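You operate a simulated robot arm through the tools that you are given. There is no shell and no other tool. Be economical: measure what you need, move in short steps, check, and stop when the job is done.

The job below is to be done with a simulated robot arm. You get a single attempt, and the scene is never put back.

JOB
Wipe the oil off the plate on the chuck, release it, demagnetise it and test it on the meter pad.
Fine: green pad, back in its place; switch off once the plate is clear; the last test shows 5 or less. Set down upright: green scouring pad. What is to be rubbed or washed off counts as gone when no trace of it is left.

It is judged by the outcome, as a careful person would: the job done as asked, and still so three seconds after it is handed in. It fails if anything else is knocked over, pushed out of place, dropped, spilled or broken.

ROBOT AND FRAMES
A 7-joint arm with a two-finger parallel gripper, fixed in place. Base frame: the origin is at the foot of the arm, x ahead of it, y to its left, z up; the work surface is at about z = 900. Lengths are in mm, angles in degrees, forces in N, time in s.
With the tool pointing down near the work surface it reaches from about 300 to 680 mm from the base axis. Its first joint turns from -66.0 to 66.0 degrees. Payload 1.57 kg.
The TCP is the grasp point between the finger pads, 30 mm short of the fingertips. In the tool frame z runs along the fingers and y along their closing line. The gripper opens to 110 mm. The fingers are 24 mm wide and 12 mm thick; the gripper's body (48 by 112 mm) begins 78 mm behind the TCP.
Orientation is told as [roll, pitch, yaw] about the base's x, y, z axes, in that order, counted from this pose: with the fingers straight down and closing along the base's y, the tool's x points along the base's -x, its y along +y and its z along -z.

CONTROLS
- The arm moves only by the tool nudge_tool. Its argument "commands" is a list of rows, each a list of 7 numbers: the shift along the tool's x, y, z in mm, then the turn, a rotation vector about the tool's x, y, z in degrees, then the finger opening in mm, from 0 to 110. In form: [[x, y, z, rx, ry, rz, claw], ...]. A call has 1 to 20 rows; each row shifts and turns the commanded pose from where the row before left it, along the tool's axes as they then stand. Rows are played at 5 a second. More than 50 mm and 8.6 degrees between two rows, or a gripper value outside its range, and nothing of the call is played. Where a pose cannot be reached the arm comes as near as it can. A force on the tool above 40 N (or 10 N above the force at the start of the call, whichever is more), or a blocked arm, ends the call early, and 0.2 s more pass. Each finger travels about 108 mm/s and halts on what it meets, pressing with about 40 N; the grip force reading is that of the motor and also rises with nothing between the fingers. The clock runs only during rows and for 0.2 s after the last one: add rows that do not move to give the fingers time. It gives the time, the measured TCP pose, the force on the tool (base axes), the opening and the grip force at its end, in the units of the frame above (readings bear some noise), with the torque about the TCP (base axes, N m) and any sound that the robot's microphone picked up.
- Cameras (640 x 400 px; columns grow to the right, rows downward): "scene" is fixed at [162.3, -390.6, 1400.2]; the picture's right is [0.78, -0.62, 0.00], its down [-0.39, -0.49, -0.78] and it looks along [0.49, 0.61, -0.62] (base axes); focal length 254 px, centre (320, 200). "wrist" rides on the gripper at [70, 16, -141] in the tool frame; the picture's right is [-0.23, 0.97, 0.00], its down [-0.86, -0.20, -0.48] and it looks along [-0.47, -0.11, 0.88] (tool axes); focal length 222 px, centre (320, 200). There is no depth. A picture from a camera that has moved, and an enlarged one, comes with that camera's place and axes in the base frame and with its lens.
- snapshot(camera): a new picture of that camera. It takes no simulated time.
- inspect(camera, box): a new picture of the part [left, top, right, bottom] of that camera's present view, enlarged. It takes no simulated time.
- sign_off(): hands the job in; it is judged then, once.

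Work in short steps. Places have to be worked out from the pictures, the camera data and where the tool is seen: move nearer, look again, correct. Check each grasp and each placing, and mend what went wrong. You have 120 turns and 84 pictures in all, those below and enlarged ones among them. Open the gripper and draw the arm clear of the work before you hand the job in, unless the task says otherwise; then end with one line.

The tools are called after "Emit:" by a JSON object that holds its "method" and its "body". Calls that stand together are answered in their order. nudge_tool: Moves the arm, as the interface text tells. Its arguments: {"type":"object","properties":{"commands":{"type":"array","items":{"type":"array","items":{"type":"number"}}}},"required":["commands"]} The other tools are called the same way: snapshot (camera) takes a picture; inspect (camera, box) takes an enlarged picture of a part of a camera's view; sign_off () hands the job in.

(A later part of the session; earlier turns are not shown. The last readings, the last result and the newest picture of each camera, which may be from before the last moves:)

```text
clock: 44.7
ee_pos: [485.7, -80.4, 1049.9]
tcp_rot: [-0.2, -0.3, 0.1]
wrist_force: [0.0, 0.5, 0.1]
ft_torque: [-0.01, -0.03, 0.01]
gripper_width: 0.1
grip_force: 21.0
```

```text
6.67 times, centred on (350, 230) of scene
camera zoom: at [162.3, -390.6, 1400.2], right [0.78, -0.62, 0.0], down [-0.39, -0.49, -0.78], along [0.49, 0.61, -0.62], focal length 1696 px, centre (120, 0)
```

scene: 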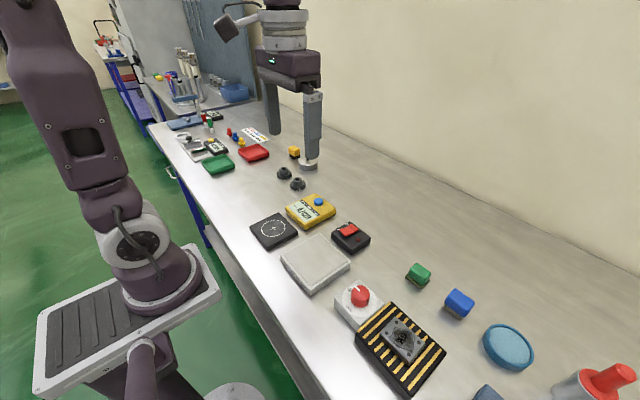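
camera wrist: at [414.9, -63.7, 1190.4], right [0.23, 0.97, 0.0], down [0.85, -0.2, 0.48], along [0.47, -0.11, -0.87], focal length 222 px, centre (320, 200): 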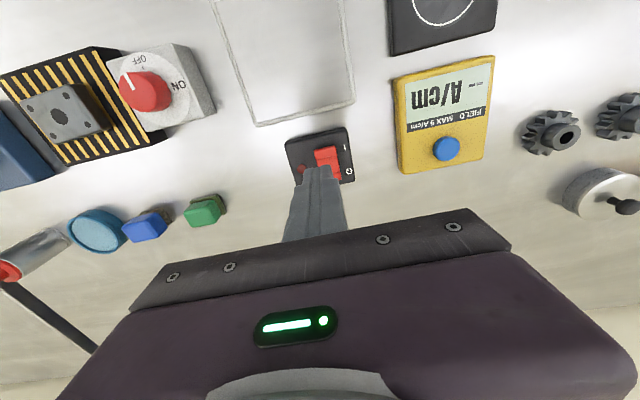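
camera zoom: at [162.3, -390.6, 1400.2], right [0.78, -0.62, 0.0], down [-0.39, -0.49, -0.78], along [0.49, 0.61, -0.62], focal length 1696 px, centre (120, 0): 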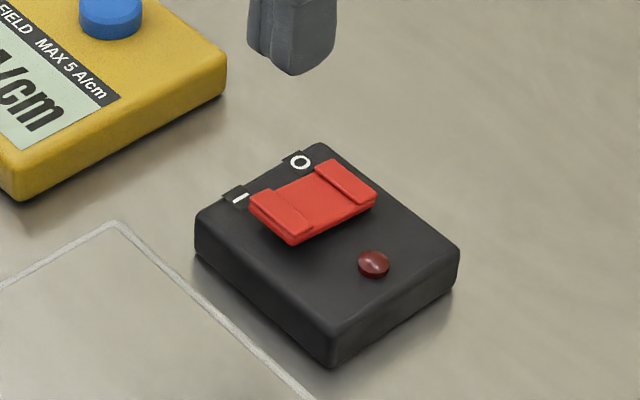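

The rocker's I end (−x side) is raised and the lamp is dark, so it is off. I'll press the I end at about (497,-73), approaching to tip z≈948.

Emit:
{"method": "nudge_tool", "body": {"commands": [[-11, 7, 25, 0, 0, 0, 0], [0, 0, 25, 0, 0, 0, 0], [0, 0, 20, 0, 0, 0, 0], [0, 0, 0, 0, 0, 0, 0], [0, 0, 0, 0, 0, 0, 0]]}}

Emit:
{"method": "inspect", "body": {"camera": "scene", "box": [310, 200, 390, 260]}}

Emit:
{"method": "inspect", "body": {"camera": "wrist", "box": [260, 110, 400, 210]}}

```text
clock: 45.9
ee_pos: [501.3, -74.9, 979.3]
tcp_rot: [-0.3, -0.5, 0.2]
wrist_force: [0.6, 0.6, -0.4]
ft_torque: [0.0, -0.02, 0.01]
gripper_width: 0.0
grip_force: 20.9
```

```text
6.67 times, centred on (350, 230) of scene
camera zoom: at [162.3, -390.6, 1400.2], right [0.78, -0.62, 0.0], down [-0.39, -0.49, -0.78], along [0.49, 0.61, -0.62], focal length 1696 px, centre (120, 0)
```

zoom: 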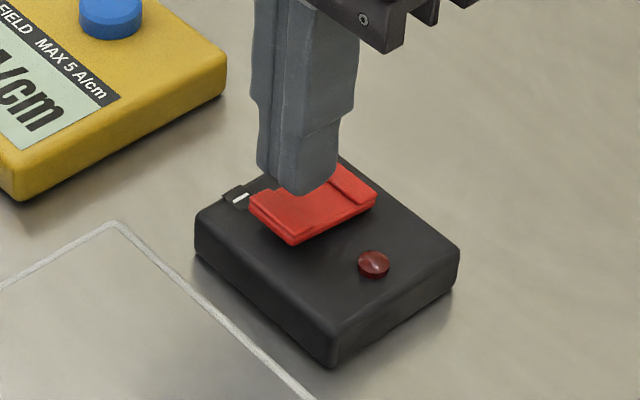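

```text
4.00 times, centred on (330, 160) of wrist
camera zoom: at [429.2, -58.0, 1119.7], right [0.23, 0.97, 0.0], down [0.85, -0.2, 0.48], along [0.47, -0.11, -0.87], focal length 888 px, centre (280, 360)
```

zoom: 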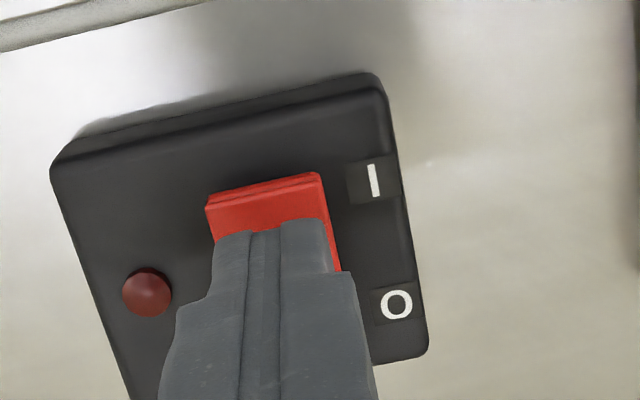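

The tip is above the rocker. I'll shift 5 mm toward −x and press down gradually.

Emit:
{"method": "nudge_tool", "body": {"commands": [[5, 0, 4, 0, 0, 0, 0], [0, 0, 4, 0, 0, 0, 0], [0, 0, 4, 0, 0, 0, 0], [0, 0, 0, 0, 0, 0, 0]]}}

Emit:
{"method": "nudge_tool", "body": {"commands": [[0, 0, 2, 0, 0, 0, 0], [0, 0, 2, 0, 0, 0, 0], [0, 0, 0, 0, 0, 0, 0]]}}

Emit:
{"method": "nudge_tool", "body": {"commands": [[0, 0, 2, 0, 0, 0, 0], [0, 0, 2, 0, 0, 0, 0], [0, 0, 0, 0, 0, 0, 0]]}}

```text
clock: 46.9
ee_pos: [493.7, -75.2, 965.1]
tcp_rot: [-0.2, -0.4, 0.2]
wrist_force: [-1.3, -0.2, 1.5]
ft_torque: [0.02, 0.04, 0.03]
gripper_width: 0.0
grip_force: 21.6
```

```text
clock: 47.8
ee_pos: [493.0, -75.6, 962.6]
tcp_rot: [-0.1, -0.7, 0.1]
wrist_force: [-5.4, 2.8, 10.5]
ft_torque: [0.11, 0.04, -0.02]
gripper_width: 0.0
grip_force: 21.8
heard: click
stopped in row 3: the force on the tool passed its limit at 41 N (the readings are from after the stop); the commanded pose is now the measured one
```

```text
clock: 48.2
ee_pos: [494.1, -74.6, 962.1]
tcp_rot: [-0.2, -0.5, 0.2]
wrist_force: [-7.3, 3.2, 15.5]
ft_torque: [0.11, 0.0, -0.09]
gripper_width: 0.0
grip_force: 21.0
stopped in row 1: the force on the tool passed its limit at 50 N (the readings are from after the stop); the commanded pose is now the measured one
```

I heard a click. Lifting and checking the lamp.

Emit:
{"method": "nudge_tool", "body": {"commands": [[0, 0, -30, 0, 0, 0, 0], [0, 0, -40, 0, 0, 0, 0], [20, -30, 0, 0, 0, 0, 20], [20, -30, 0, 0, 0, 0, 50], [20, -30, 0, 0, 0, 0, 80], [20, -40, 0, 0, 0, 0, 80], [20, -40, 0, 0, 0, 0, 80], [0, -40, 0, 0, 0, 0, 80], [0, -40, 0, 0, 0, 0, 80], [0, 0, 0, 0, 0, 0, 80]]}}

Emit:
{"method": "inspect", "body": {"camera": "scene", "box": [270, 180, 410, 300]}}

Emit:
{"method": "snapshot", "body": {"camera": "wrist"}}

```text
clock: 50.4
ee_pos: [396.5, -325.9, 1035.6]
tcp_rot: [-0.2, -0.6, 0.2]
wrist_force: [0.0, -0.4, -0.3]
ft_torque: [0.02, 0.01, 0.01]
gripper_width: 80.0
grip_force: 0.1
```

```text
3.33 times, centred on (340, 240) of scene
camera zoom: at [162.3, -390.6, 1400.2], right [0.78, -0.62, 0.0], down [-0.39, -0.49, -0.78], along [0.49, 0.61, -0.62], focal length 848 px, centre (253, 67)
```

zoom: 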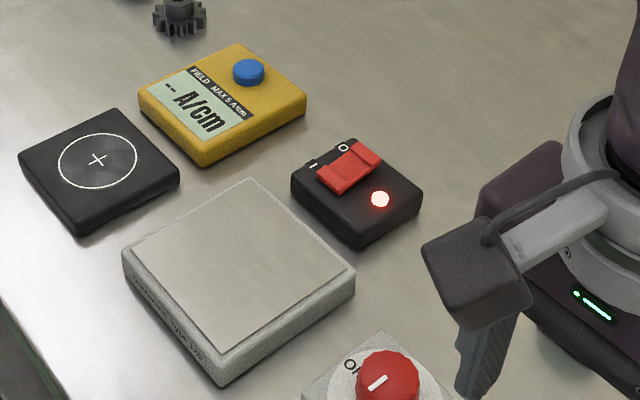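

```text
42 pictures are left
camera wrist: at [324.3, -308.8, 1175.9], right [0.22, 0.97, 0.0], down [0.85, -0.2, 0.49], along [0.48, -0.11, -0.87], focal length 222 px, centre (320, 200)
```

wrist: 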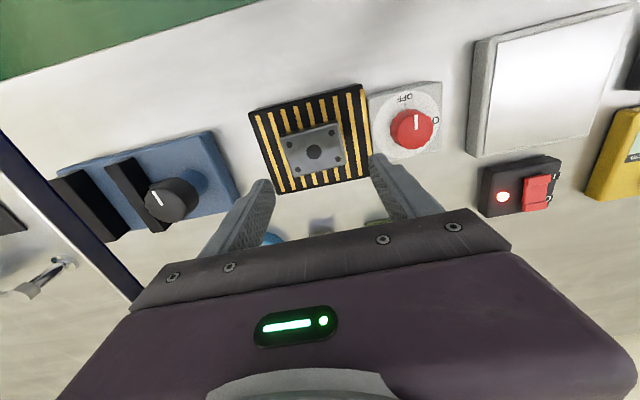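

The demagnetiser is on (lamp lit). The plate centre is (389.5,-330), so I'll align and descend to TCP z≈972.

Emit:
{"method": "nudge_tool", "body": {"commands": [[5, -5, 20, 0, 0, 0, 84], [0, 0, 20, 0, 0, 0, 84], [0, 0, 20, 0, 0, 0, 84], [0, 0, 0, 0, 0, 0, 84], [0, 0, 0, 0, 0, 0, 84]]}}

Emit:
{"method": "inspect", "body": {"camera": "scene", "box": [360, 270, 470, 380]}}

Emit:
{"method": "inspect", "body": {"camera": "wrist", "box": [220, 70, 420, 230]}}

```text
clock: 51.6
ee_pos: [392.3, -330.7, 973.1]
tcp_rot: [-0.2, -0.6, 0.0]
wrist_force: [0.4, -1.2, 0.4]
ft_torque: [0.01, -0.02, -0.01]
gripper_width: 84.1
grip_force: 0.1
```

```text
3.64 times, centred on (415, 325) of scene
camera zoom: at [162.3, -390.6, 1400.2], right [0.78, -0.62, 0.0], down [-0.39, -0.49, -0.78], along [0.49, 0.61, -0.62], focal length 925 px, centre (-26, -254)
```

zoom: 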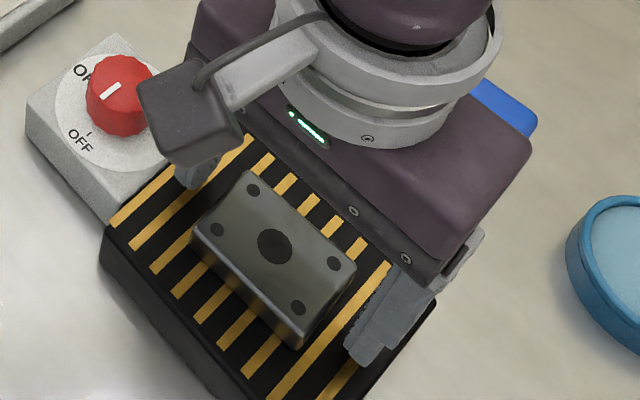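

```text
2.50 times, centred on (320, 150) of wrist
camera zoom: at [320.3, -313.8, 1113.0], right [0.22, 0.97, 0.0], down [0.85, -0.2, 0.49], along [0.48, -0.11, -0.87], focal length 555 px, centre (320, 325)
```

zoom: 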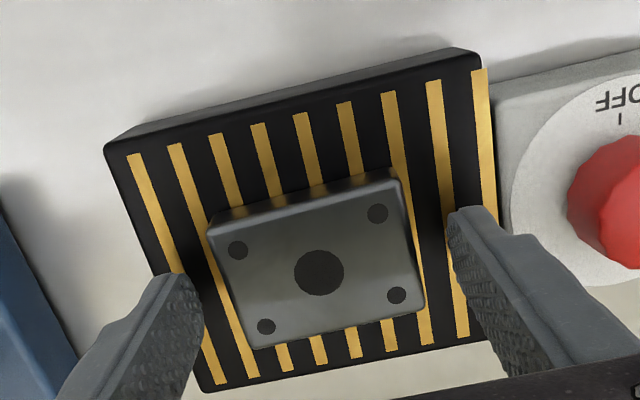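

It's well centred with the tips beside the plate. I'll lower 1.5 mm and close slowly.

Emit:
{"method": "nudge_tool", "body": {"commands": [[1, 0, 1.5, 0, 0, 0, 80], [0, 0, 0, 0, 0, 0, 74], [0, 0, 0, 0, 0, 0, 69], [0, 0, 0, 0, 0, 0, 65], [0, 0, 0, 0, 0, 0, 61], [0, 0, 0, 0, 0, 0, 57], [0, 0, 0, 0, 0, 0, 52], [0, 0, 0, 0, 0, 0, 50], [0, 0, 0, 0, 0, 0, 50]]}}

Emit:
{"method": "inspect", "body": {"camera": "scene", "box": [360, 270, 470, 380]}}

```text
clock: 53.6
ee_pos: [390.8, -331.4, 970.8]
tcp_rot: [-0.2, -0.7, 0.1]
wrist_force: [0.9, -1.7, 0.3]
ft_torque: [0.04, 0.05, 0.06]
gripper_width: 61.4
grip_force: 39.8
```

```text
3.64 times, centred on (415, 325) of scene
camera zoom: at [162.3, -390.6, 1400.2], right [0.78, -0.62, 0.0], down [-0.39, -0.49, -0.78], along [0.49, 0.61, -0.62], focal length 925 px, centre (-26, -254)
```

zoom: 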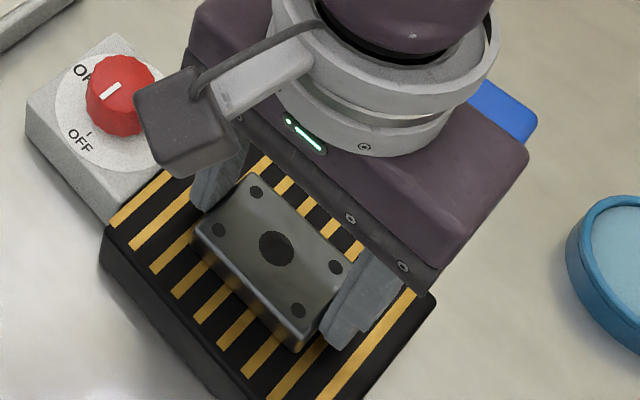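

The plate is gripped at 61.4 mm. I'll lift gently and watch the force.

Emit:
{"method": "nudge_tool", "body": {"commands": [[0, 0, -4, 0, 0, 0, 50], [0, 0, -6, 0, 0, 0, 50], [0, 0, -10, 0, 0, 0, 50], [0, 0, 0, 0, 0, 0, 50], [0, 0, 0, 0, 0, 0, 50]]}}

Emit:
{"method": "inspect", "body": {"camera": "scene", "box": [360, 270, 470, 380]}}

```text
clock: 54.8
ee_pos: [388.6, -330.6, 989.4]
tcp_rot: [-0.3, -0.7, 0.1]
wrist_force: [1.0, 0.2, -4.1]
ft_torque: [0.04, 0.01, -0.02]
gripper_width: 61.6
grip_force: 40.0
```

```text
3.64 times, centred on (415, 325) of scene
camera zoom: at [162.4, -390.6, 1400.2], right [0.78, -0.62, 0.0], down [-0.39, -0.49, -0.78], along [0.49, 0.61, -0.62], focal length 925 px, centre (-26, -254)
```

zoom: 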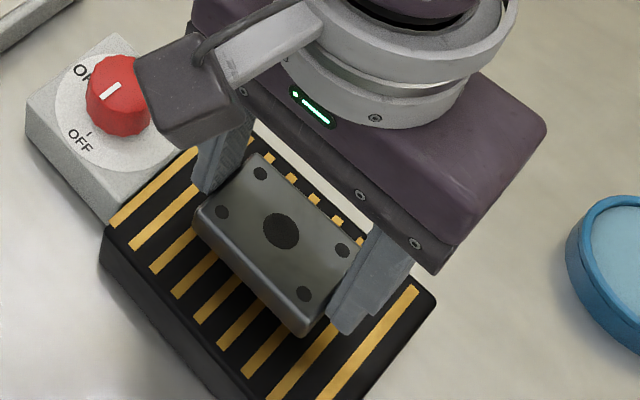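

The plate is free and held. I'm raising it and carrying it above the demagnetiser (391,-91).

Emit:
{"method": "nudge_tool", "body": {"commands": [[0, 0, -35, 0, 0, 0, 50], [0, 0, -35, 0, 0, 0, 50], [0, 30, 0, 0, 0, 0, 50], [0, 30, 0, 0, 0, 0, 50], [0, 30, 0, 0, 0, 0, 50], [0, 30, 0, 0, 0, 0, 50], [0, 30, 0, 0, 0, 0, 50], [0, 30, 0, 0, 0, 0, 50], [0, 30, 0, 0, 0, 0, 50], [0, 29, 0, 0, 0, 0, 50], [0, 0, 20, 0, 0, 0, 50], [0, 0, 20, 0, 0, 0, 50], [0, 0, 20, 0, 0, 0, 50], [0, 0, 15, 0, 0, 0, 50], [0, 0, 0, 0, 0, 0, 50], [0, 0, 0, 0, 0, 0, 50]]}}

Emit:
{"method": "inspect", "body": {"camera": "scene", "box": [260, 200, 390, 310]}}

Emit:
{"method": "snapshot", "body": {"camera": "wrist"}}

```text
clock: 58.2
ee_pos: [387.7, -92.9, 983.5]
tcp_rot: [-0.2, -0.6, 0.1]
wrist_force: [0.3, -0.4, -2.9]
ft_torque: [-0.02, -0.02, 0.03]
gripper_width: 61.7
grip_force: 40.2
```

```text
3.64 times, centred on (325, 255) of scene
camera zoom: at [162.4, -390.6, 1400.2], right [0.78, -0.62, 0.0], down [-0.39, -0.49, -0.78], along [0.49, 0.61, -0.62], focal length 925 px, centre (302, 0)
```

zoom: 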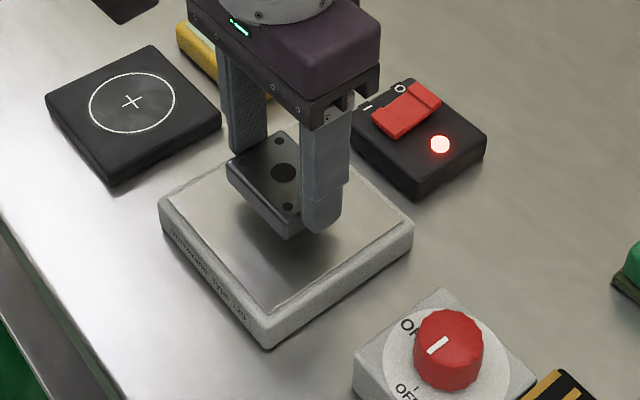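

```text
36 pictures are left
camera wrist: at [316.6, -75.0, 1124.1], right [0.22, 0.97, 0.0], down [0.85, -0.2, 0.49], along [0.48, -0.11, -0.87], focal length 222 px, centre (320, 200)
```

wrist: 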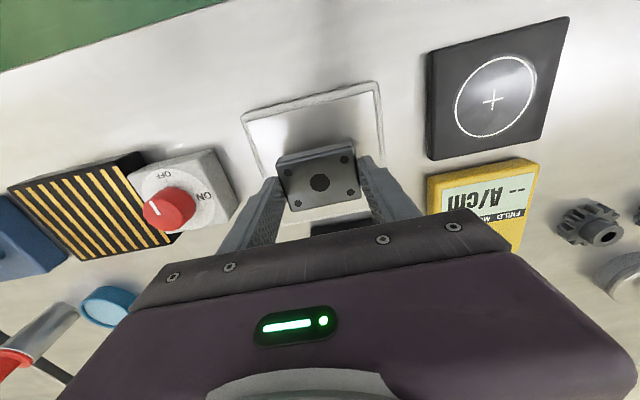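

The plate is over the demagnetiser, about 20 mm up. I'll lower it in small steps to light contact.

Emit:
{"method": "nudge_tool", "body": {"commands": [[0, 0, 6, 0, 0, 0, 50], [0, 0, 5, 0, 0, 0, 50], [0, 0, 0, 0, 0, 0, 50]]}}

Emit:
{"method": "nudge_tool", "body": {"commands": [[0, 0, 2, 0, 0, 0, 50], [0, 0, 2, 0, 0, 0, 50], [0, 0, 0, 0, 0, 0, 50]]}}

Emit:
{"method": "nudge_tool", "body": {"commands": [[0, 0, 1.5, 0, 0, 0, 50], [0, 0, 1, 0, 0, 0, 50], [0, 0, 0, 0, 0, 0, 50]]}}

```text
clock: 59.0
ee_pos: [388.3, -90.4, 972.9]
tcp_rot: [-0.3, -0.6, 0.1]
wrist_force: [0.4, -0.5, -3.3]
ft_torque: [0.0, -0.02, -0.01]
gripper_width: 61.5
grip_force: 39.5
```

```text
clock: 59.8
ee_pos: [389.3, -92.4, 970.3]
tcp_rot: [-0.1, -0.5, 0.1]
wrist_force: [-0.5, 1.2, -3.1]
ft_torque: [0.0, 0.03, -0.03]
gripper_width: 61.8
grip_force: 39.4
```

```text
clock: 60.6
ee_pos: [388.0, -91.3, 966.5]
tcp_rot: [-0.3, -0.6, 0.1]
wrist_force: [0.2, -0.1, -4.6]
ft_torque: [-0.02, 0.01, 0.0]
gripper_width: 61.8
grip_force: 40.2
```

Emit:
{"method": "nudge_tool", "body": {"commands": [[0, 0, 1.5, 0, 0, 0, 50], [0, 0, 1, 0, 0, 0, 50], [0, 0, 0, 0, 0, 0, 50]]}}

Emit:
{"method": "nudge_tool", "body": {"commands": [[0, 0, 1, 0, 0, 0, 50], [0, 0, 1, 0, 0, 0, 50], [0, 0, 0, 0, 0, 0, 50]]}}

Emit:
{"method": "inspect", "body": {"camera": "scene", "box": [285, 220, 365, 280]}}

```text
clock: 61.4
ee_pos: [388.4, -92.0, 964.3]
tcp_rot: [-0.2, -0.6, 0.1]
wrist_force: [-4.2, 2.2, 11.7]
ft_torque: [0.36, 0.05, 0.1]
gripper_width: 61.6
grip_force: 40.4
```

```text
clock: 62.2
ee_pos: [388.5, -91.3, 963.1]
tcp_rot: [-0.2, -0.7, 0.2]
wrist_force: [-0.3, 4.2, 31.2]
ft_torque: [0.2, -0.07, 0.19]
gripper_width: 61.7
grip_force: 39.6
```

```text
6.67 times, centred on (325, 250) of scene
camera zoom: at [161.9, -390.4, 1400.3], right [0.78, -0.62, 0.0], down [-0.39, -0.49, -0.78], along [0.49, 0.61, -0.62], focal length 1696 px, centre (287, -133)
```

zoom: 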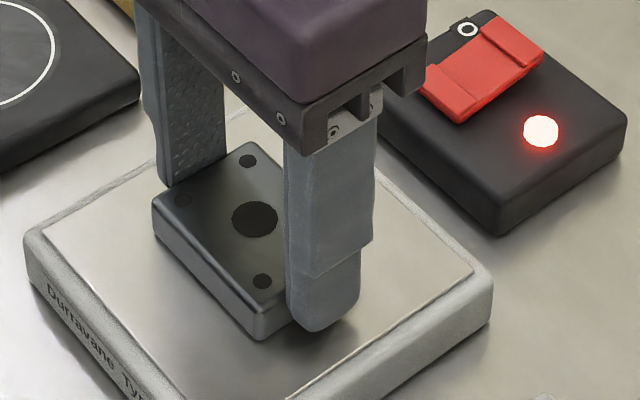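

The plate is resting on the live demagnetiser. I'll hold briefly, then withdraw slowly straight up.

Emit:
{"method": "nudge_tool", "body": {"commands": [[0, 0, -1, 0, 0, 0, 50], [0, 0, 0, 0, 0, 0, 50], [0, 0, 0, 0, 0, 0, 50], [0, 0, 0, 0, 0, 0, 50], [0, 0, 0, 0, 0, 0, 50], [0, 0, -3, 0, 0, 0, 50], [0, 0, -3, 0, 0, 0, 50], [0, 0, -3, 0, 0, 0, 50], [0, 0, -4, 0, 0, 0, 50], [0, 0, -4, 0, 0, 0, 50], [0, 0, -4, 0, 0, 0, 50], [0, 0, -4, 0, 0, 0, 50], [0, 0, -4, 0, 0, 0, 50], [0, 0, -4, 0, 0, 0, 50], [0, 0, -4, 0, 0, 0, 50], [0, 0, -4, 0, 0, 0, 50], [0, 0, -4, 0, 0, 0, 50], [0, 0, -4, 0, 0, 0, 50], [0, 0, -4, 0, 0, 0, 50], [0, 0, -4, 0, 0, 0, 50]]}}

Emit:
{"method": "nudge_tool", "body": {"commands": [[0, 0, -4, 0, 0, 0, 50], [0, 0, -4, 0, 0, 0, 50], [0, 0, -5, 0, 0, 0, 50], [0, 0, -5, 0, 0, 0, 50], [0, 0, -5, 0, 0, 0, 50], [0, 0, -5, 0, 0, 0, 50], [0, 0, -5, 0, 0, 0, 50], [0, 0, -5, 0, 0, 0, 50], [0, 0, -5, 0, 0, 0, 50], [0, 0, -5, 0, 0, 0, 50], [0, 0, -5, 0, 0, 0, 50], [0, 0, -5, 0, 0, 0, 50], [0, 0, -6, 0, 0, 0, 50], [0, 0, -6, 0, 0, 0, 50], [0, 0, -6, 0, 0, 0, 50], [0, 0, -6, 0, 0, 0, 50], [0, 0, -6, 0, 0, 0, 50], [0, 0, -6, 0, 0, 0, 50], [0, 0, -6, 0, 0, 0, 50], [0, 0, -6, 0, 0, 0, 50]]}}

```text
clock: 66.4
ee_pos: [387.2, -90.3, 1020.9]
tcp_rot: [-0.2, -0.5, 0.2]
wrist_force: [0.5, 0.0, -2.7]
ft_torque: [0.02, -0.03, 0.0]
gripper_width: 61.8
grip_force: 39.8
```

```text
clock: 70.6
ee_pos: [386.1, -90.0, 1128.1]
tcp_rot: [-0.3, -0.6, 0.1]
wrist_force: [-0.3, -0.3, -3.6]
ft_torque: [0.01, 0.0, 0.0]
gripper_width: 61.7
grip_force: 40.1
```

The plate is now well clear above. I'm moving over the meter pad (≈(368,66)) and refining with the camera.

Emit:
{"method": "nudge_tool", "body": {"commands": [[3, 30, 0, 0, 0, 0, 50], [3, 30, 0, 0, 0, 0, 50], [3, 30, 0, 0, 0, 0, 50], [3, 30, 0, 0, 0, 0, 50], [3, 30, 0, 0, 0, 0, 50], [3, 7, 20, 0, 0, 0, 50], [0, 0, 40, 0, 0, 0, 50], [0, 0, 40, 0, 0, 0, 50], [0, 0, 25, 0, 0, 0, 50], [0, 0, 0, 0, 0, 0, 50], [0, 0, 0, 0, 0, 0, 50]]}}

Emit:
{"method": "snapshot", "body": {"camera": "wrist"}}

Emit:
{"method": "inspect", "body": {"camera": "scene", "box": [230, 170, 350, 260]}}

```text
clock: 73.0
ee_pos: [370.5, 65.3, 1002.8]
tcp_rot: [-0.2, -0.7, 0.1]
wrist_force: [-1.0, -0.6, -3.6]
ft_torque: [0.03, -0.02, -0.05]
gripper_width: 61.7
grip_force: 40.3
```

```text
34 pictures are left
camera wrist: at [298.3, 81.6, 1142.6], right [0.22, 0.97, 0.0], down [0.85, -0.2, 0.49], along [0.48, -0.11, -0.87], focal length 222 px, centre (320, 200)
```

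wrist: 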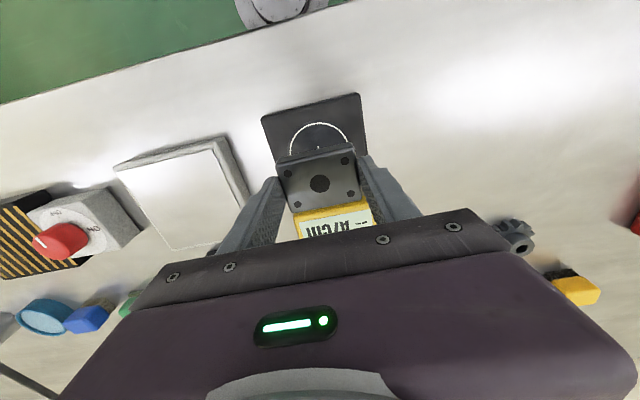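

```text
4.44 times, centred on (290, 215) of scene
camera zoom: at [162.4, -390.6, 1400.2], right [0.78, -0.62, 0.0], down [-0.39, -0.49, -0.78], along [0.49, 0.61, -0.62], focal length 1131 px, centre (453, 133)
```

zoom: 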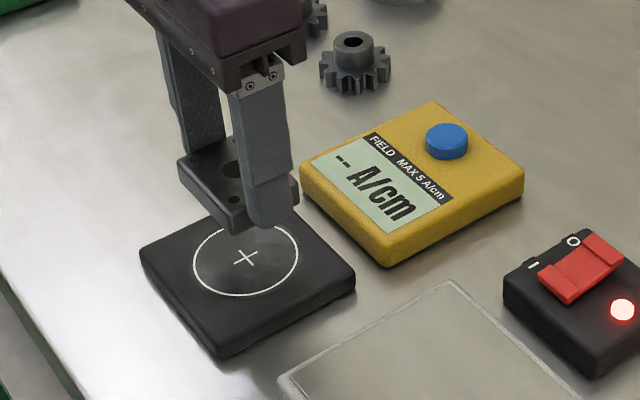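

The plate is aligned with the cross at (369.6,65.5). I'm lowering to near contact and then stepping.

Emit:
{"method": "nudge_tool", "body": {"commands": [[0, 0, 15, 0, 0, 0, 50], [0, 0, 15, 0, 0, 0, 50], [0, 0, 9, 0, 0, 0, 50], [0, 0, 0, 0, 0, 0, 50]]}}

Emit:
{"method": "nudge_tool", "body": {"commands": [[0, 0, 2, 0, 0, 0, 50], [0, 0, 2, 0, 0, 0, 50], [0, 0, 0, 0, 0, 0, 50]]}}

Emit:
{"method": "nudge_tool", "body": {"commands": [[0, 0, 1.5, 0, 0, 0, 50], [0, 0, 1, 0, 0, 0, 50], [0, 0, 0, 0, 0, 0, 50]]}}

```text
clock: 74.0
ee_pos: [369.0, 65.6, 963.0]
tcp_rot: [-0.2, -0.6, 0.1]
wrist_force: [-0.7, 0.3, -3.1]
ft_torque: [-0.01, -0.03, 0.05]
gripper_width: 61.6
grip_force: 39.9
```

```text
clock: 74.8
ee_pos: [370.6, 65.5, 957.4]
tcp_rot: [-0.2, -0.5, 0.1]
wrist_force: [0.0, -0.1, -4.2]
ft_torque: [0.01, 0.01, 0.03]
gripper_width: 61.7
grip_force: 39.7
```

```text
clock: 75.6
ee_pos: [370.1, 66.3, 954.3]
tcp_rot: [-0.2, -0.5, 0.2]
wrist_force: [0.2, 1.0, -2.5]
ft_torque: [0.0, 0.02, 0.03]
gripper_width: 61.7
grip_force: 39.7
```

Emit:
{"method": "nudge_tool", "body": {"commands": [[0, 0, 1.2, 0, 0, 0, 50], [0, 0, 0, 0, 0, 0, 50]]}}

Emit:
{"method": "nudge_tool", "body": {"commands": [[0, 0, 1.2, 0, 0, 0, 50], [0, 0, 0, 0, 0, 0, 50]]}}

Emit:
{"method": "inspect", "body": {"camera": "scene", "box": [230, 170, 350, 260]}}

```text
clock: 76.2
ee_pos: [370.8, 66.0, 953.4]
tcp_rot: [-0.2, -0.6, 0.1]
wrist_force: [-0.5, 0.3, -3.1]
ft_torque: [0.0, 0.02, 0.0]
gripper_width: 61.7
grip_force: 40.3
```

```text
clock: 76.8
ee_pos: [370.5, 65.6, 949.7]
tcp_rot: [-0.2, -0.5, 0.2]
wrist_force: [-1.2, 0.0, -3.4]
ft_torque: [-0.02, 0.02, 0.03]
gripper_width: 61.9
grip_force: 39.7
```

```text
4.44 times, centred on (290, 215) of scene
camera zoom: at [162.3, -390.6, 1400.2], right [0.78, -0.62, 0.0], down [-0.39, -0.49, -0.78], along [0.49, 0.61, -0.62], focal length 1131 px, centre (453, 133)
```

zoom: 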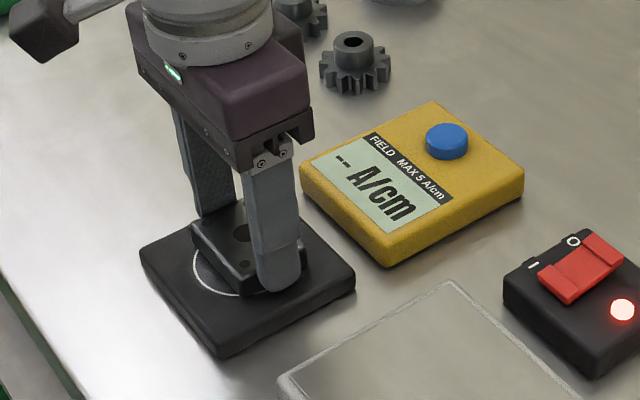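

Nearly down but no contact yet, so I continue in 1 mm steps.

Emit:
{"method": "nudge_tool", "body": {"commands": [[0, 0, 1, 0, 0, 0, 50], [0, 0, 0, 0, 0, 0, 50]]}}

Emit:
{"method": "nudge_tool", "body": {"commands": [[0, 0, 1, 0, 0, 0, 50], [0, 0, 0, 0, 0, 0, 50]]}}

Emit:
{"method": "nudge_tool", "body": {"commands": [[0, 0, 1, 0, 0, 0, 50], [0, 0, 0, 0, 0, 0, 50]]}}

```text
clock: 77.4
ee_pos: [369.8, 65.7, 950.8]
tcp_rot: [-0.2, -0.7, 0.1]
wrist_force: [-0.5, -4.9, 13.1]
ft_torque: [0.29, -0.28, -0.09]
gripper_width: 61.6
grip_force: 39.8
```

```text
clock: 78.0
ee_pos: [371.7, 67.3, 950.4]
tcp_rot: [-0.1, -0.6, 0.1]
wrist_force: [1.6, -8.1, 19.3]
ft_torque: [-0.06, -0.38, -0.19]
gripper_width: 61.7
grip_force: 39.7
```

```text
clock: 78.6
ee_pos: [370.4, 66.7, 950.0]
tcp_rot: [-0.3, -0.7, 0.1]
wrist_force: [6.6, -11.3, 29.0]
ft_torque: [-0.35, -0.22, -0.02]
gripper_width: 61.6
grip_force: 39.6
```

Contact at 29 N. I'll relieve 1.5 mm and open slowly.

Emit:
{"method": "nudge_tool", "body": {"commands": [[0, 0, -1.5, 0, 0, 0, 50], [0, 0, 0, 0, 0, 0, 61], [0, 0, 0, 0, 0, 0, 63], [0, 0, 0, 0, 0, 0, 65], [0, 0, 0, 0, 0, 0, 67], [0, 0, 0, 0, 0, 0, 70], [0, 0, 0, 0, 0, 0, 73], [0, 0, 0, 0, 0, 0, 77], [0, 0, 0, 0, 0, 0, 82], [0, 0, 0, 0, 0, 0, 86], [0, 0, 0, 0, 0, 0, 86], [0, 0, -20, 0, 0, 0, 86], [0, 0, -40, 0, 0, 0, 86], [0, 0, -40, 0, 0, 0, 86], [0, 0, 0, 0, 0, 0, 86]]}}

Emit:
{"method": "inspect", "body": {"camera": "scene", "box": [230, 170, 350, 260]}}

```text
clock: 81.8
ee_pos: [368.5, 62.8, 1050.1]
tcp_rot: [-0.2, -0.7, 0.3]
wrist_force: [-0.1, 0.7, 1.4]
ft_torque: [0.01, 0.0, 0.0]
gripper_width: 85.9
grip_force: 0.1
```

```text
4.44 times, centred on (290, 215) of scene
camera zoom: at [162.3, -390.6, 1400.2], right [0.78, -0.62, 0.0], down [-0.39, -0.49, -0.78], along [0.49, 0.61, -0.62], focal length 1131 px, centre (453, 133)
```

zoom: 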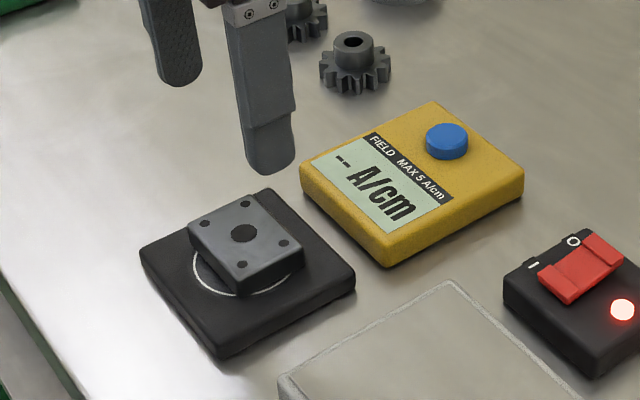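

The plate sits on the meter pad. Now I switch off the demagnetiser, moving with the fingers closed above the O end (≈(535,-74)).

Emit:
{"method": "nudge_tool", "body": {"commands": [[-28, -23, 0, 0, 0, 0, 60], [-28, -23, 0, 0, 0, 0, 40], [-28, -23, 0, 0, 0, 0, 20], [-28, -23, 0, 0, 0, 0, 0], [-28, -23, 0, 0, 0, 0, 0], [-28, -24, 20, 0, 0, 0, 0], [0, 0, 30, 0, 0, 0, 0], [0, 0, 20, 0, 0, 0, 0], [0, 0, 0, 0, 0, 0, 0], [0, 0, 0, 0, 0, 0, 0]]}}

Emit:
{"method": "inspect", "body": {"camera": "scene", "box": [310, 200, 390, 260]}}

Emit:
{"method": "inspect", "body": {"camera": "wrist", "box": [240, 90, 400, 210]}}

```text
clock: 84.0
ee_pos: [534.1, -69.6, 981.5]
tcp_rot: [-0.2, -0.6, 0.1]
wrist_force: [0.1, -0.3, 0.4]
ft_torque: [-0.03, 0.02, 0.02]
gripper_width: 0.0
grip_force: 21.2
```

```text
6.67 times, centred on (350, 230) of scene
camera zoom: at [162.3, -390.6, 1400.2], right [0.78, -0.62, 0.0], down [-0.39, -0.49, -0.78], along [0.49, 0.61, -0.62], focal length 1696 px, centre (120, 0)
```

zoom: 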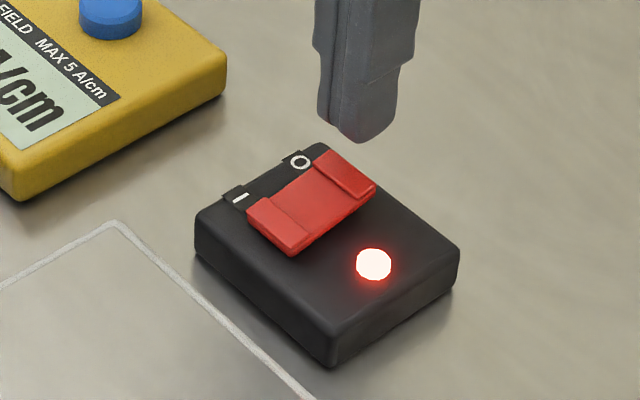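

```text
3.33 times, centred on (320, 150) of wrist
camera zoom: at [463.0, -54.4, 1123.1], right [0.22, 0.97, 0.0], down [0.85, -0.2, 0.49], along [0.48, -0.11, -0.87], focal length 740 px, centre (320, 367)
```

zoom: 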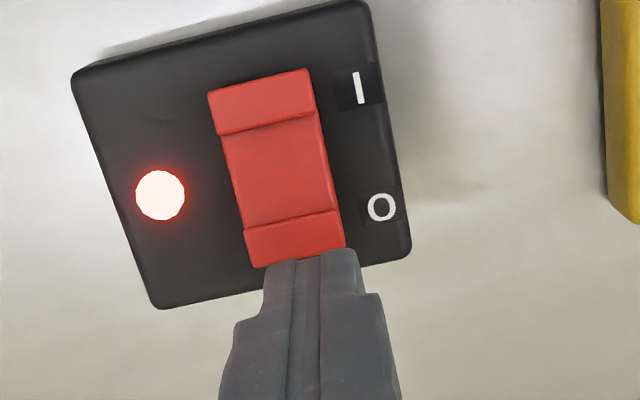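

The O pad centre is about (527,-76). I'll move to (530,-75) and press.

Emit:
{"method": "nudge_tool", "body": {"commands": [[4, -5, 5, 0, 0, 0, 0], [0, 0, 5, 0, 0, 0, 0], [0, 0, 4, 0, 0, 0, 0], [0, 0, 0, 0, 0, 0, 0]]}}

Emit:
{"method": "nudge_tool", "body": {"commands": [[0, 0, 2, 0, 0, 0, 0], [0, 0, 2, 0, 0, 0, 0], [0, 0, 2, 0, 0, 0, 0], [0, 0, 0, 0, 0, 0, 0]]}}

```text
clock: 85.0
ee_pos: [533.2, -76.8, 968.7]
tcp_rot: [-0.2, -0.7, 0.1]
wrist_force: [0.1, -0.1, -0.1]
ft_torque: [-0.03, 0.0, 0.0]
gripper_width: 0.0
grip_force: 21.2
```

```text
clock: 86.0
ee_pos: [533.8, -78.3, 963.5]
tcp_rot: [-0.2, -0.6, 0.2]
wrist_force: [0.2, 0.3, -0.5]
ft_torque: [-0.02, -0.03, -0.01]
gripper_width: 0.0
grip_force: 21.1
heard: click
```

A click. Lifting and checking the lamp.

Emit:
{"method": "nudge_tool", "body": {"commands": [[0, 0, -30, 0, 0, 0, 0], [0, 0, -40, 0, 0, 0, 0], [0, 35, 0, 0, 0, 0, 0], [0, 35, 0, 0, 0, 0, 0], [0, 35, 0, 0, 0, 0, 0], [0, 30, 0, 0, 0, 0, 0], [0, 0, 0, 0, 0, 0, 0], [0, 0, 0, 0, 0, 0, 0]]}}

Emit:
{"method": "inspect", "body": {"camera": "scene", "box": [230, 160, 390, 280]}}

Emit:
{"method": "inspect", "body": {"camera": "wrist", "box": [220, 60, 420, 210]}}

```text
clock: 87.8
ee_pos: [532.7, 56.1, 1033.1]
tcp_rot: [-0.3, -0.6, 0.1]
wrist_force: [-0.7, 0.2, -0.1]
ft_torque: [-0.02, 0.0, 0.0]
gripper_width: 0.0
grip_force: 21.3
```

```text
3.33 times, centred on (310, 220) of scene
camera zoom: at [162.3, -390.6, 1400.2], right [0.78, -0.62, 0.0], down [-0.39, -0.49, -0.78], along [0.49, 0.61, -0.62], focal length 848 px, centre (353, 133)
```

zoom: 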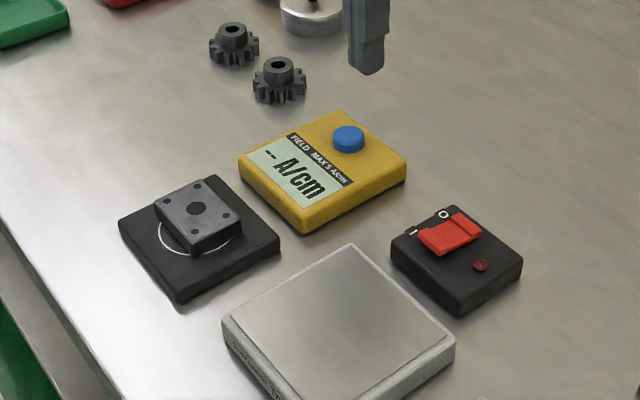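

```text
2.67 times, centred on (320, 135) of wrist
camera zoom: at [461.6, 72.5, 1174.5], right [0.22, 0.97, 0.0], down [0.85, -0.2, 0.49], along [0.48, -0.11, -0.87], focal length 592 px, centre (320, 373)
```

zoom: 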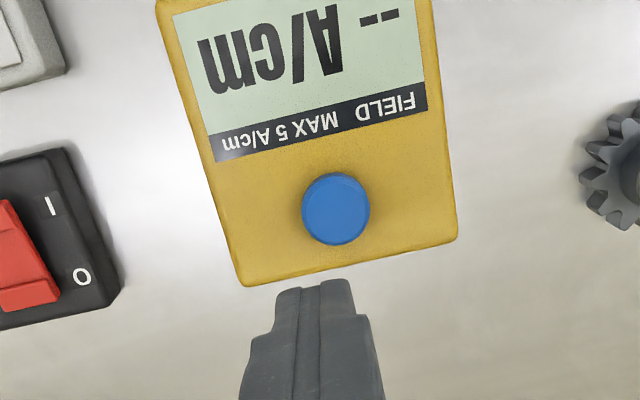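

The demagnetiser lamp is off. The meter button is at about (520,64), so I align and descend above it.

Emit:
{"method": "nudge_tool", "body": {"commands": [[12.5, 8, 20, 0, 0, 0, 0], [0, 0, 30, 0, 0, 0, 0], [0, 0, 0, 0, 0, 0, 0], [0, 0, 0, 0, 0, 0, 0]]}}

Emit:
{"method": "inspect", "body": {"camera": "wrist", "box": [240, 90, 400, 210]}}

Emit:
{"method": "inspect", "body": {"camera": "scene", "box": [270, 160, 350, 240]}}

```text
clock: 88.8
ee_pos: [519.6, 64.7, 981.8]
tcp_rot: [-0.2, -0.7, 0.1]
wrist_force: [-0.1, 0.0, -1.6]
ft_torque: [-0.02, 0.0, 0.0]
gripper_width: 0.0
grip_force: 21.7
```

```text
3.33 times, centred on (320, 150) of wrist
camera zoom: at [448.8, 80.5, 1123.1], right [0.22, 0.97, 0.0], down [0.85, -0.2, 0.49], along [0.48, -0.11, -0.87], focal length 740 px, centre (320, 367)
```

zoom: 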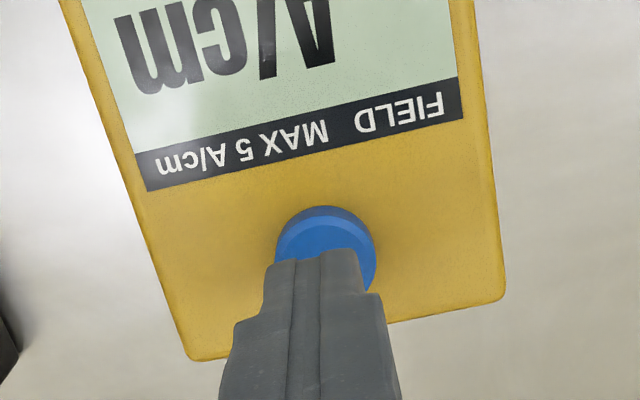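

```text
5.00 times, centred on (310, 200) of scene
camera zoom: at [162.3, -390.6, 1400.2], right [0.78, -0.62, 0.0], down [-0.39, -0.49, -0.78], along [0.49, 0.61, -0.62], focal length 1272 px, centre (370, 200)
```

zoom: 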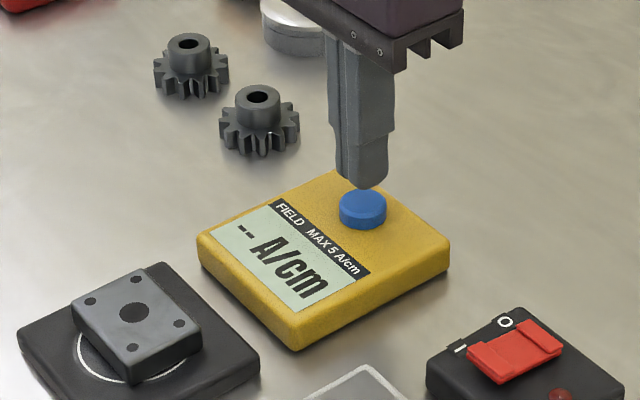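

The tip is right above the button. I'll press down in small steps until a click or force.

Emit:
{"method": "nudge_tool", "body": {"commands": [[1, 0, 5, 0, 0, 0, 0], [0, 0, 4, 0, 0, 0, 0], [0, 0, 4, 0, 0, 0, 0], [0, 0, 0, 0, 0, 0, 0]]}}

Emit:
{"method": "nudge_tool", "body": {"commands": [[0, 0, 2, 0, 0, 0, 0], [0, 0, 2, 0, 0, 0, 0], [0, 0, 0, 0, 0, 0, 0]]}}

```text
clock: 89.8
ee_pos: [520.0, 64.7, 969.0]
tcp_rot: [-0.2, -0.6, 0.2]
wrist_force: [0.3, 0.3, 0.4]
ft_torque: [-0.02, 0.02, 0.02]
gripper_width: 0.0
grip_force: 21.4
```

```text
clock: 90.6
ee_pos: [520.6, 64.8, 965.0]
tcp_rot: [-0.2, -0.6, 0.1]
wrist_force: [0.2, 0.8, 0.2]
ft_torque: [-0.01, 0.0, -0.01]
gripper_width: 0.0
grip_force: 21.5
```

Emit:
{"method": "nudge_tool", "body": {"commands": [[0, 0, 2, 0, 0, 0, 0], [0, 0, 2, 0, 0, 0, 0], [0, 0, 0, 0, 0, 0, 0]]}}

Emit:
{"method": "nudge_tool", "body": {"commands": [[0, 0, 1.5, 0, 0, 0, 0], [0, 0, 1.5, 0, 0, 0, 0], [0, 0, 0, 0, 0, 0, 0]]}}

Emit:
{"method": "inspect", "body": {"camera": "scene", "box": [270, 160, 350, 240]}}

```text
clock: 91.4
ee_pos: [520.1, 66.4, 960.7]
tcp_rot: [-0.2, -0.7, 0.0]
wrist_force: [0.3, -1.0, 3.4]
ft_torque: [-0.05, 0.0, 0.01]
gripper_width: 0.0
grip_force: 21.2
heard: click
```

```text
clock: 92.2
ee_pos: [520.3, 66.3, 957.0]
tcp_rot: [-0.2, -0.7, 0.2]
wrist_force: [-0.2, 0.4, 11.1]
ft_torque: [0.01, 0.16, -0.01]
gripper_width: 0.1
grip_force: 21.3
```

```text
5.00 times, centred on (310, 200) of scene
camera zoom: at [162.1, -390.6, 1400.2], right [0.78, -0.62, 0.0], down [-0.39, -0.49, -0.78], along [0.49, 0.61, -0.62], focal length 1272 px, centre (370, 200)
```

zoom: 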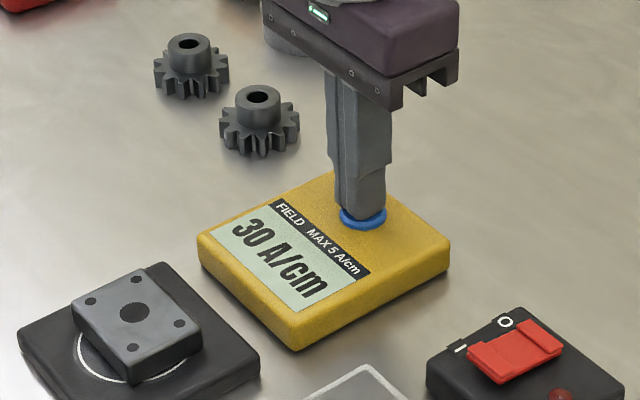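

The meter shows 30 A/cm, which is too high, so I need to repeat the demagnetising with a much slower withdrawal. I'll lift and go to press the I end at (494,-75) again.

Emit:
{"method": "nudge_tool", "body": {"commands": [[0, 0, -35, 0, 0, 0, 0], [0, 0, -40, 0, 0, 0, 0], [6.5, -35, 0, 0, 0, 0, 0], [6.5, -35, 0, 0, 0, 0, 0], [6.5, -35, 0, 0, 0, 0, 0], [6.5, -35, 0, 0, 0, 0, 0], [0, 0, 30, 0, 0, 0, 0], [0, 0, 30, 0, 0, 0, 0], [0, 0, 0, 0, 0, 0, 0], [0, 0, 0, 0, 0, 0, 0]]}}

Emit:
{"method": "inspect", "body": {"camera": "scene", "box": [270, 180, 390, 260]}}

```text
clock: 94.4
ee_pos: [494.9, -72.9, 973.2]
tcp_rot: [-0.2, -0.6, 0.1]
wrist_force: [1.0, -0.8, 0.7]
ft_torque: [0.02, 0.02, -0.03]
gripper_width: 0.0
grip_force: 21.1
```

```text
5.00 times, centred on (330, 220) of scene
camera zoom: at [162.3, -390.6, 1400.2], right [0.78, -0.62, 0.0], down [-0.39, -0.49, -0.78], along [0.49, 0.61, -0.62], focal length 1272 px, centre (270, 100)
```

zoom: 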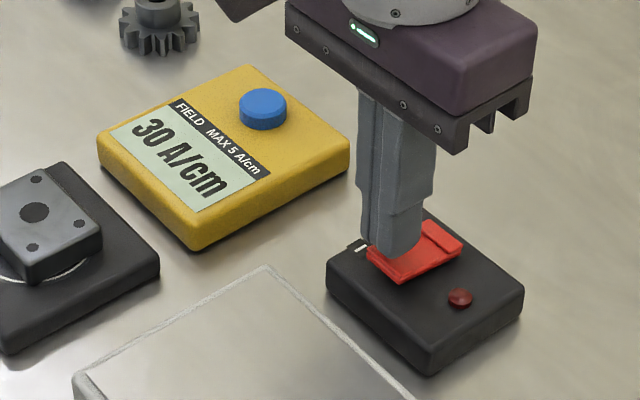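

In position; pressing the I end.

Emit:
{"method": "nudge_tool", "body": {"commands": [[0, 0, 3, 0, 0, 0, 0], [0, 0, 3, 0, 0, 0, 0], [0, 0, 2, 0, 0, 0, 0], [0, 0, 2, 0, 0, 0, 0], [0, 0, 1, 0, 0, 0, 0], [0, 0, 0, 0, 0, 0, 0]]}}

```text
clock: 95.8
ee_pos: [493.6, -75.6, 964.0]
tcp_rot: [-0.2, -0.7, 0.1]
wrist_force: [-4.0, 0.5, 12.8]
ft_torque: [0.04, -0.03, 0.0]
gripper_width: 0.0
grip_force: 21.4
heard: click
```

It clicked. I'm lifting and returning over the plate on the meter pad with the fingers open to 86.

Emit:
{"method": "nudge_tool", "body": {"commands": [[0, 0, -35, 0, 0, 0, 0], [0, 0, -45, 0, 0, 0, 20], [24.8, 28, 0, 0, 0, 0, 40], [24.8, 28, 0, 0, 0, 0, 60], [24.8, 28, 0, 0, 0, 0, 80], [24.8, 28, 0, 0, 0, 0, 86], [24.8, 28, 0, 0, 0, 0, 86], [0, 0, 30, 0, 0, 0, 86], [0, 0, 25, 0, 0, 0, 86], [0, 0, 0, 0, 0, 0, 86], [0, 0, 0, 0, 0, 0, 86]]}}

Emit:
{"method": "snapshot", "body": {"camera": "wrist"}}

Emit:
{"method": "inspect", "body": {"camera": "scene", "box": [230, 170, 390, 280]}}

```text
clock: 98.2
ee_pos: [370.3, 66.9, 985.2]
tcp_rot: [-0.2, -0.7, 0.1]
wrist_force: [0.9, -0.3, 0.5]
ft_torque: [-0.03, -0.02, 0.01]
gripper_width: 85.9
grip_force: 0.0
```

```text
22 pictures are left
camera wrist: at [298.3, 83.7, 1126.3], right [0.23, 0.97, 0.0], down [0.85, -0.2, 0.49], along [0.48, -0.11, -0.87], focal length 222 px, centre (320, 200)
```

wrist: 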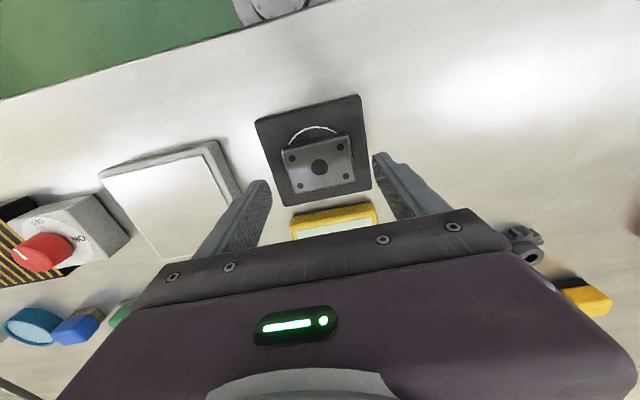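

```text
3.64 times, centred on (310, 225) of scene
camera zoom: at [162.3, -390.6, 1400.2], right [0.78, -0.62, 0.0], down [-0.39, -0.49, -0.78], along [0.49, 0.61, -0.62], focal length 925 px, centre (356, 109)
```

zoom: 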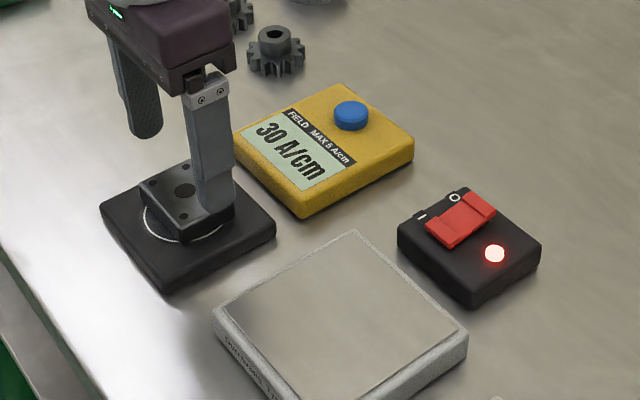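

The lamp is on and the plate is centred between the fingers. Descending to TCP z≈950 and closing slowly.

Emit:
{"method": "nudge_tool", "body": {"commands": [[0, 0, 18, 0, 0, 0, 86], [0, 0, 17, 0, 0, 0, 86], [0, 0, 0, 0, 0, 0, 80], [0, 0, 0, 0, 0, 0, 75], [0, 0, 0, 0, 0, 0, 70], [0, 0, 0, 0, 0, 0, 66], [0, 0, 0, 0, 0, 0, 62], [0, 0, 0, 0, 0, 0, 57], [0, 0, 0, 0, 0, 0, 50], [0, 0, 0, 0, 0, 0, 50], [0, 0, -5, 0, 0, 0, 50], [0, 0, -15, 0, 0, 0, 50], [0, 0, -40, 0, 0, 0, 50], [0, 0, 0, 0, 0, 0, 50]]}}

Emit:
{"method": "inspect", "body": {"camera": "scene", "box": [230, 170, 350, 260]}}

```text
clock: 101.2
ee_pos: [371.2, 65.3, 1008.9]
tcp_rot: [-0.2, -0.6, 0.1]
wrist_force: [0.3, 0.0, -4.3]
ft_torque: [-0.03, 0.03, -0.01]
gripper_width: 61.5
grip_force: 40.3
```

```text
4.44 times, centred on (290, 215) of scene
camera zoom: at [162.3, -390.6, 1400.2], right [0.78, -0.62, 0.0], down [-0.39, -0.49, -0.78], along [0.49, 0.61, -0.62], focal length 1131 px, centre (453, 133)
```

zoom: 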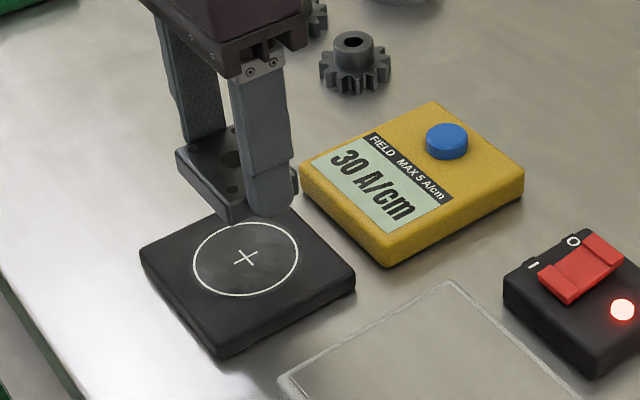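

The plate is held. Carrying it back above the demagnetiser and lowering to light contact.

Emit:
{"method": "nudge_tool", "body": {"commands": [[-3, -26, 0, 0, 0, 0, 50], [-3, -26, 0, 0, 0, 0, 50], [-3, -26, 0, 0, 0, 0, 50], [-3, -26, 0, 0, 0, 0, 50], [-3, -26, 0, 0, 0, 0, 50], [-3, -26, 0, 0, 0, 0, 50], [0, 0, 10, 0, 0, 0, 50], [0, 0, 10, 0, 0, 0, 50], [0, 0, 10, 0, 0, 0, 50], [0, 0, 9, 0, 0, 0, 50], [0, 0, 0, 0, 0, 0, 50], [0, 0, 0, 0, 0, 0, 50]]}}

Emit:
{"method": "nudge_tool", "body": {"commands": [[0, 0, 1.5, 0, 0, 0, 50], [0, 0, 1.5, 0, 0, 0, 50], [0, 0, 0, 0, 0, 0, 50]]}}

Emit:
{"method": "nudge_tool", "body": {"commands": [[0, 0, 1.5, 0, 0, 0, 50], [0, 0, 0, 0, 0, 0, 50]]}}

```text
clock: 103.8
ee_pos: [388.4, -89.9, 971.9]
tcp_rot: [-0.3, -0.6, 0.0]
wrist_force: [0.3, 0.0, -4.5]
ft_torque: [0.03, -0.04, 0.03]
gripper_width: 61.7
grip_force: 40.4
```

```text
clock: 104.6
ee_pos: [388.5, -91.0, 968.8]
tcp_rot: [-0.2, -0.7, 0.1]
wrist_force: [0.2, -0.7, -3.4]
ft_torque: [0.0, 0.01, 0.0]
gripper_width: 61.7
grip_force: 39.7
```

```text
clock: 105.2
ee_pos: [389.1, -89.5, 968.1]
tcp_rot: [-0.2, -0.5, 0.2]
wrist_force: [0.6, 0.0, -3.2]
ft_torque: [0.04, 0.03, 0.01]
gripper_width: 61.7
grip_force: 40.2
```

Emit:
{"method": "nudge_tool", "body": {"commands": [[0, 0, 1.5, 0, 0, 0, 50], [0, 0, 1, 0, 0, 0, 50], [0, 0, 0, 0, 0, 0, 50]]}}

Emit:
{"method": "nudge_tool", "body": {"commands": [[0, 0, 1, 0, 0, 0, 50], [0, 0, 0, 0, 0, 0, 50]]}}

```text
clock: 106.0
ee_pos: [389.3, -90.2, 965.5]
tcp_rot: [-0.2, -0.5, 0.1]
wrist_force: [0.3, 0.9, -3.3]
ft_torque: [0.02, -0.01, -0.01]
gripper_width: 61.7
grip_force: 40.3
```

```text
clock: 106.6
ee_pos: [390.0, -90.6, 964.6]
tcp_rot: [-0.3, -0.6, 0.0]
wrist_force: [-0.6, 0.1, -3.7]
ft_torque: [0.04, -0.02, 0.02]
gripper_width: 61.6
grip_force: 40.3
```

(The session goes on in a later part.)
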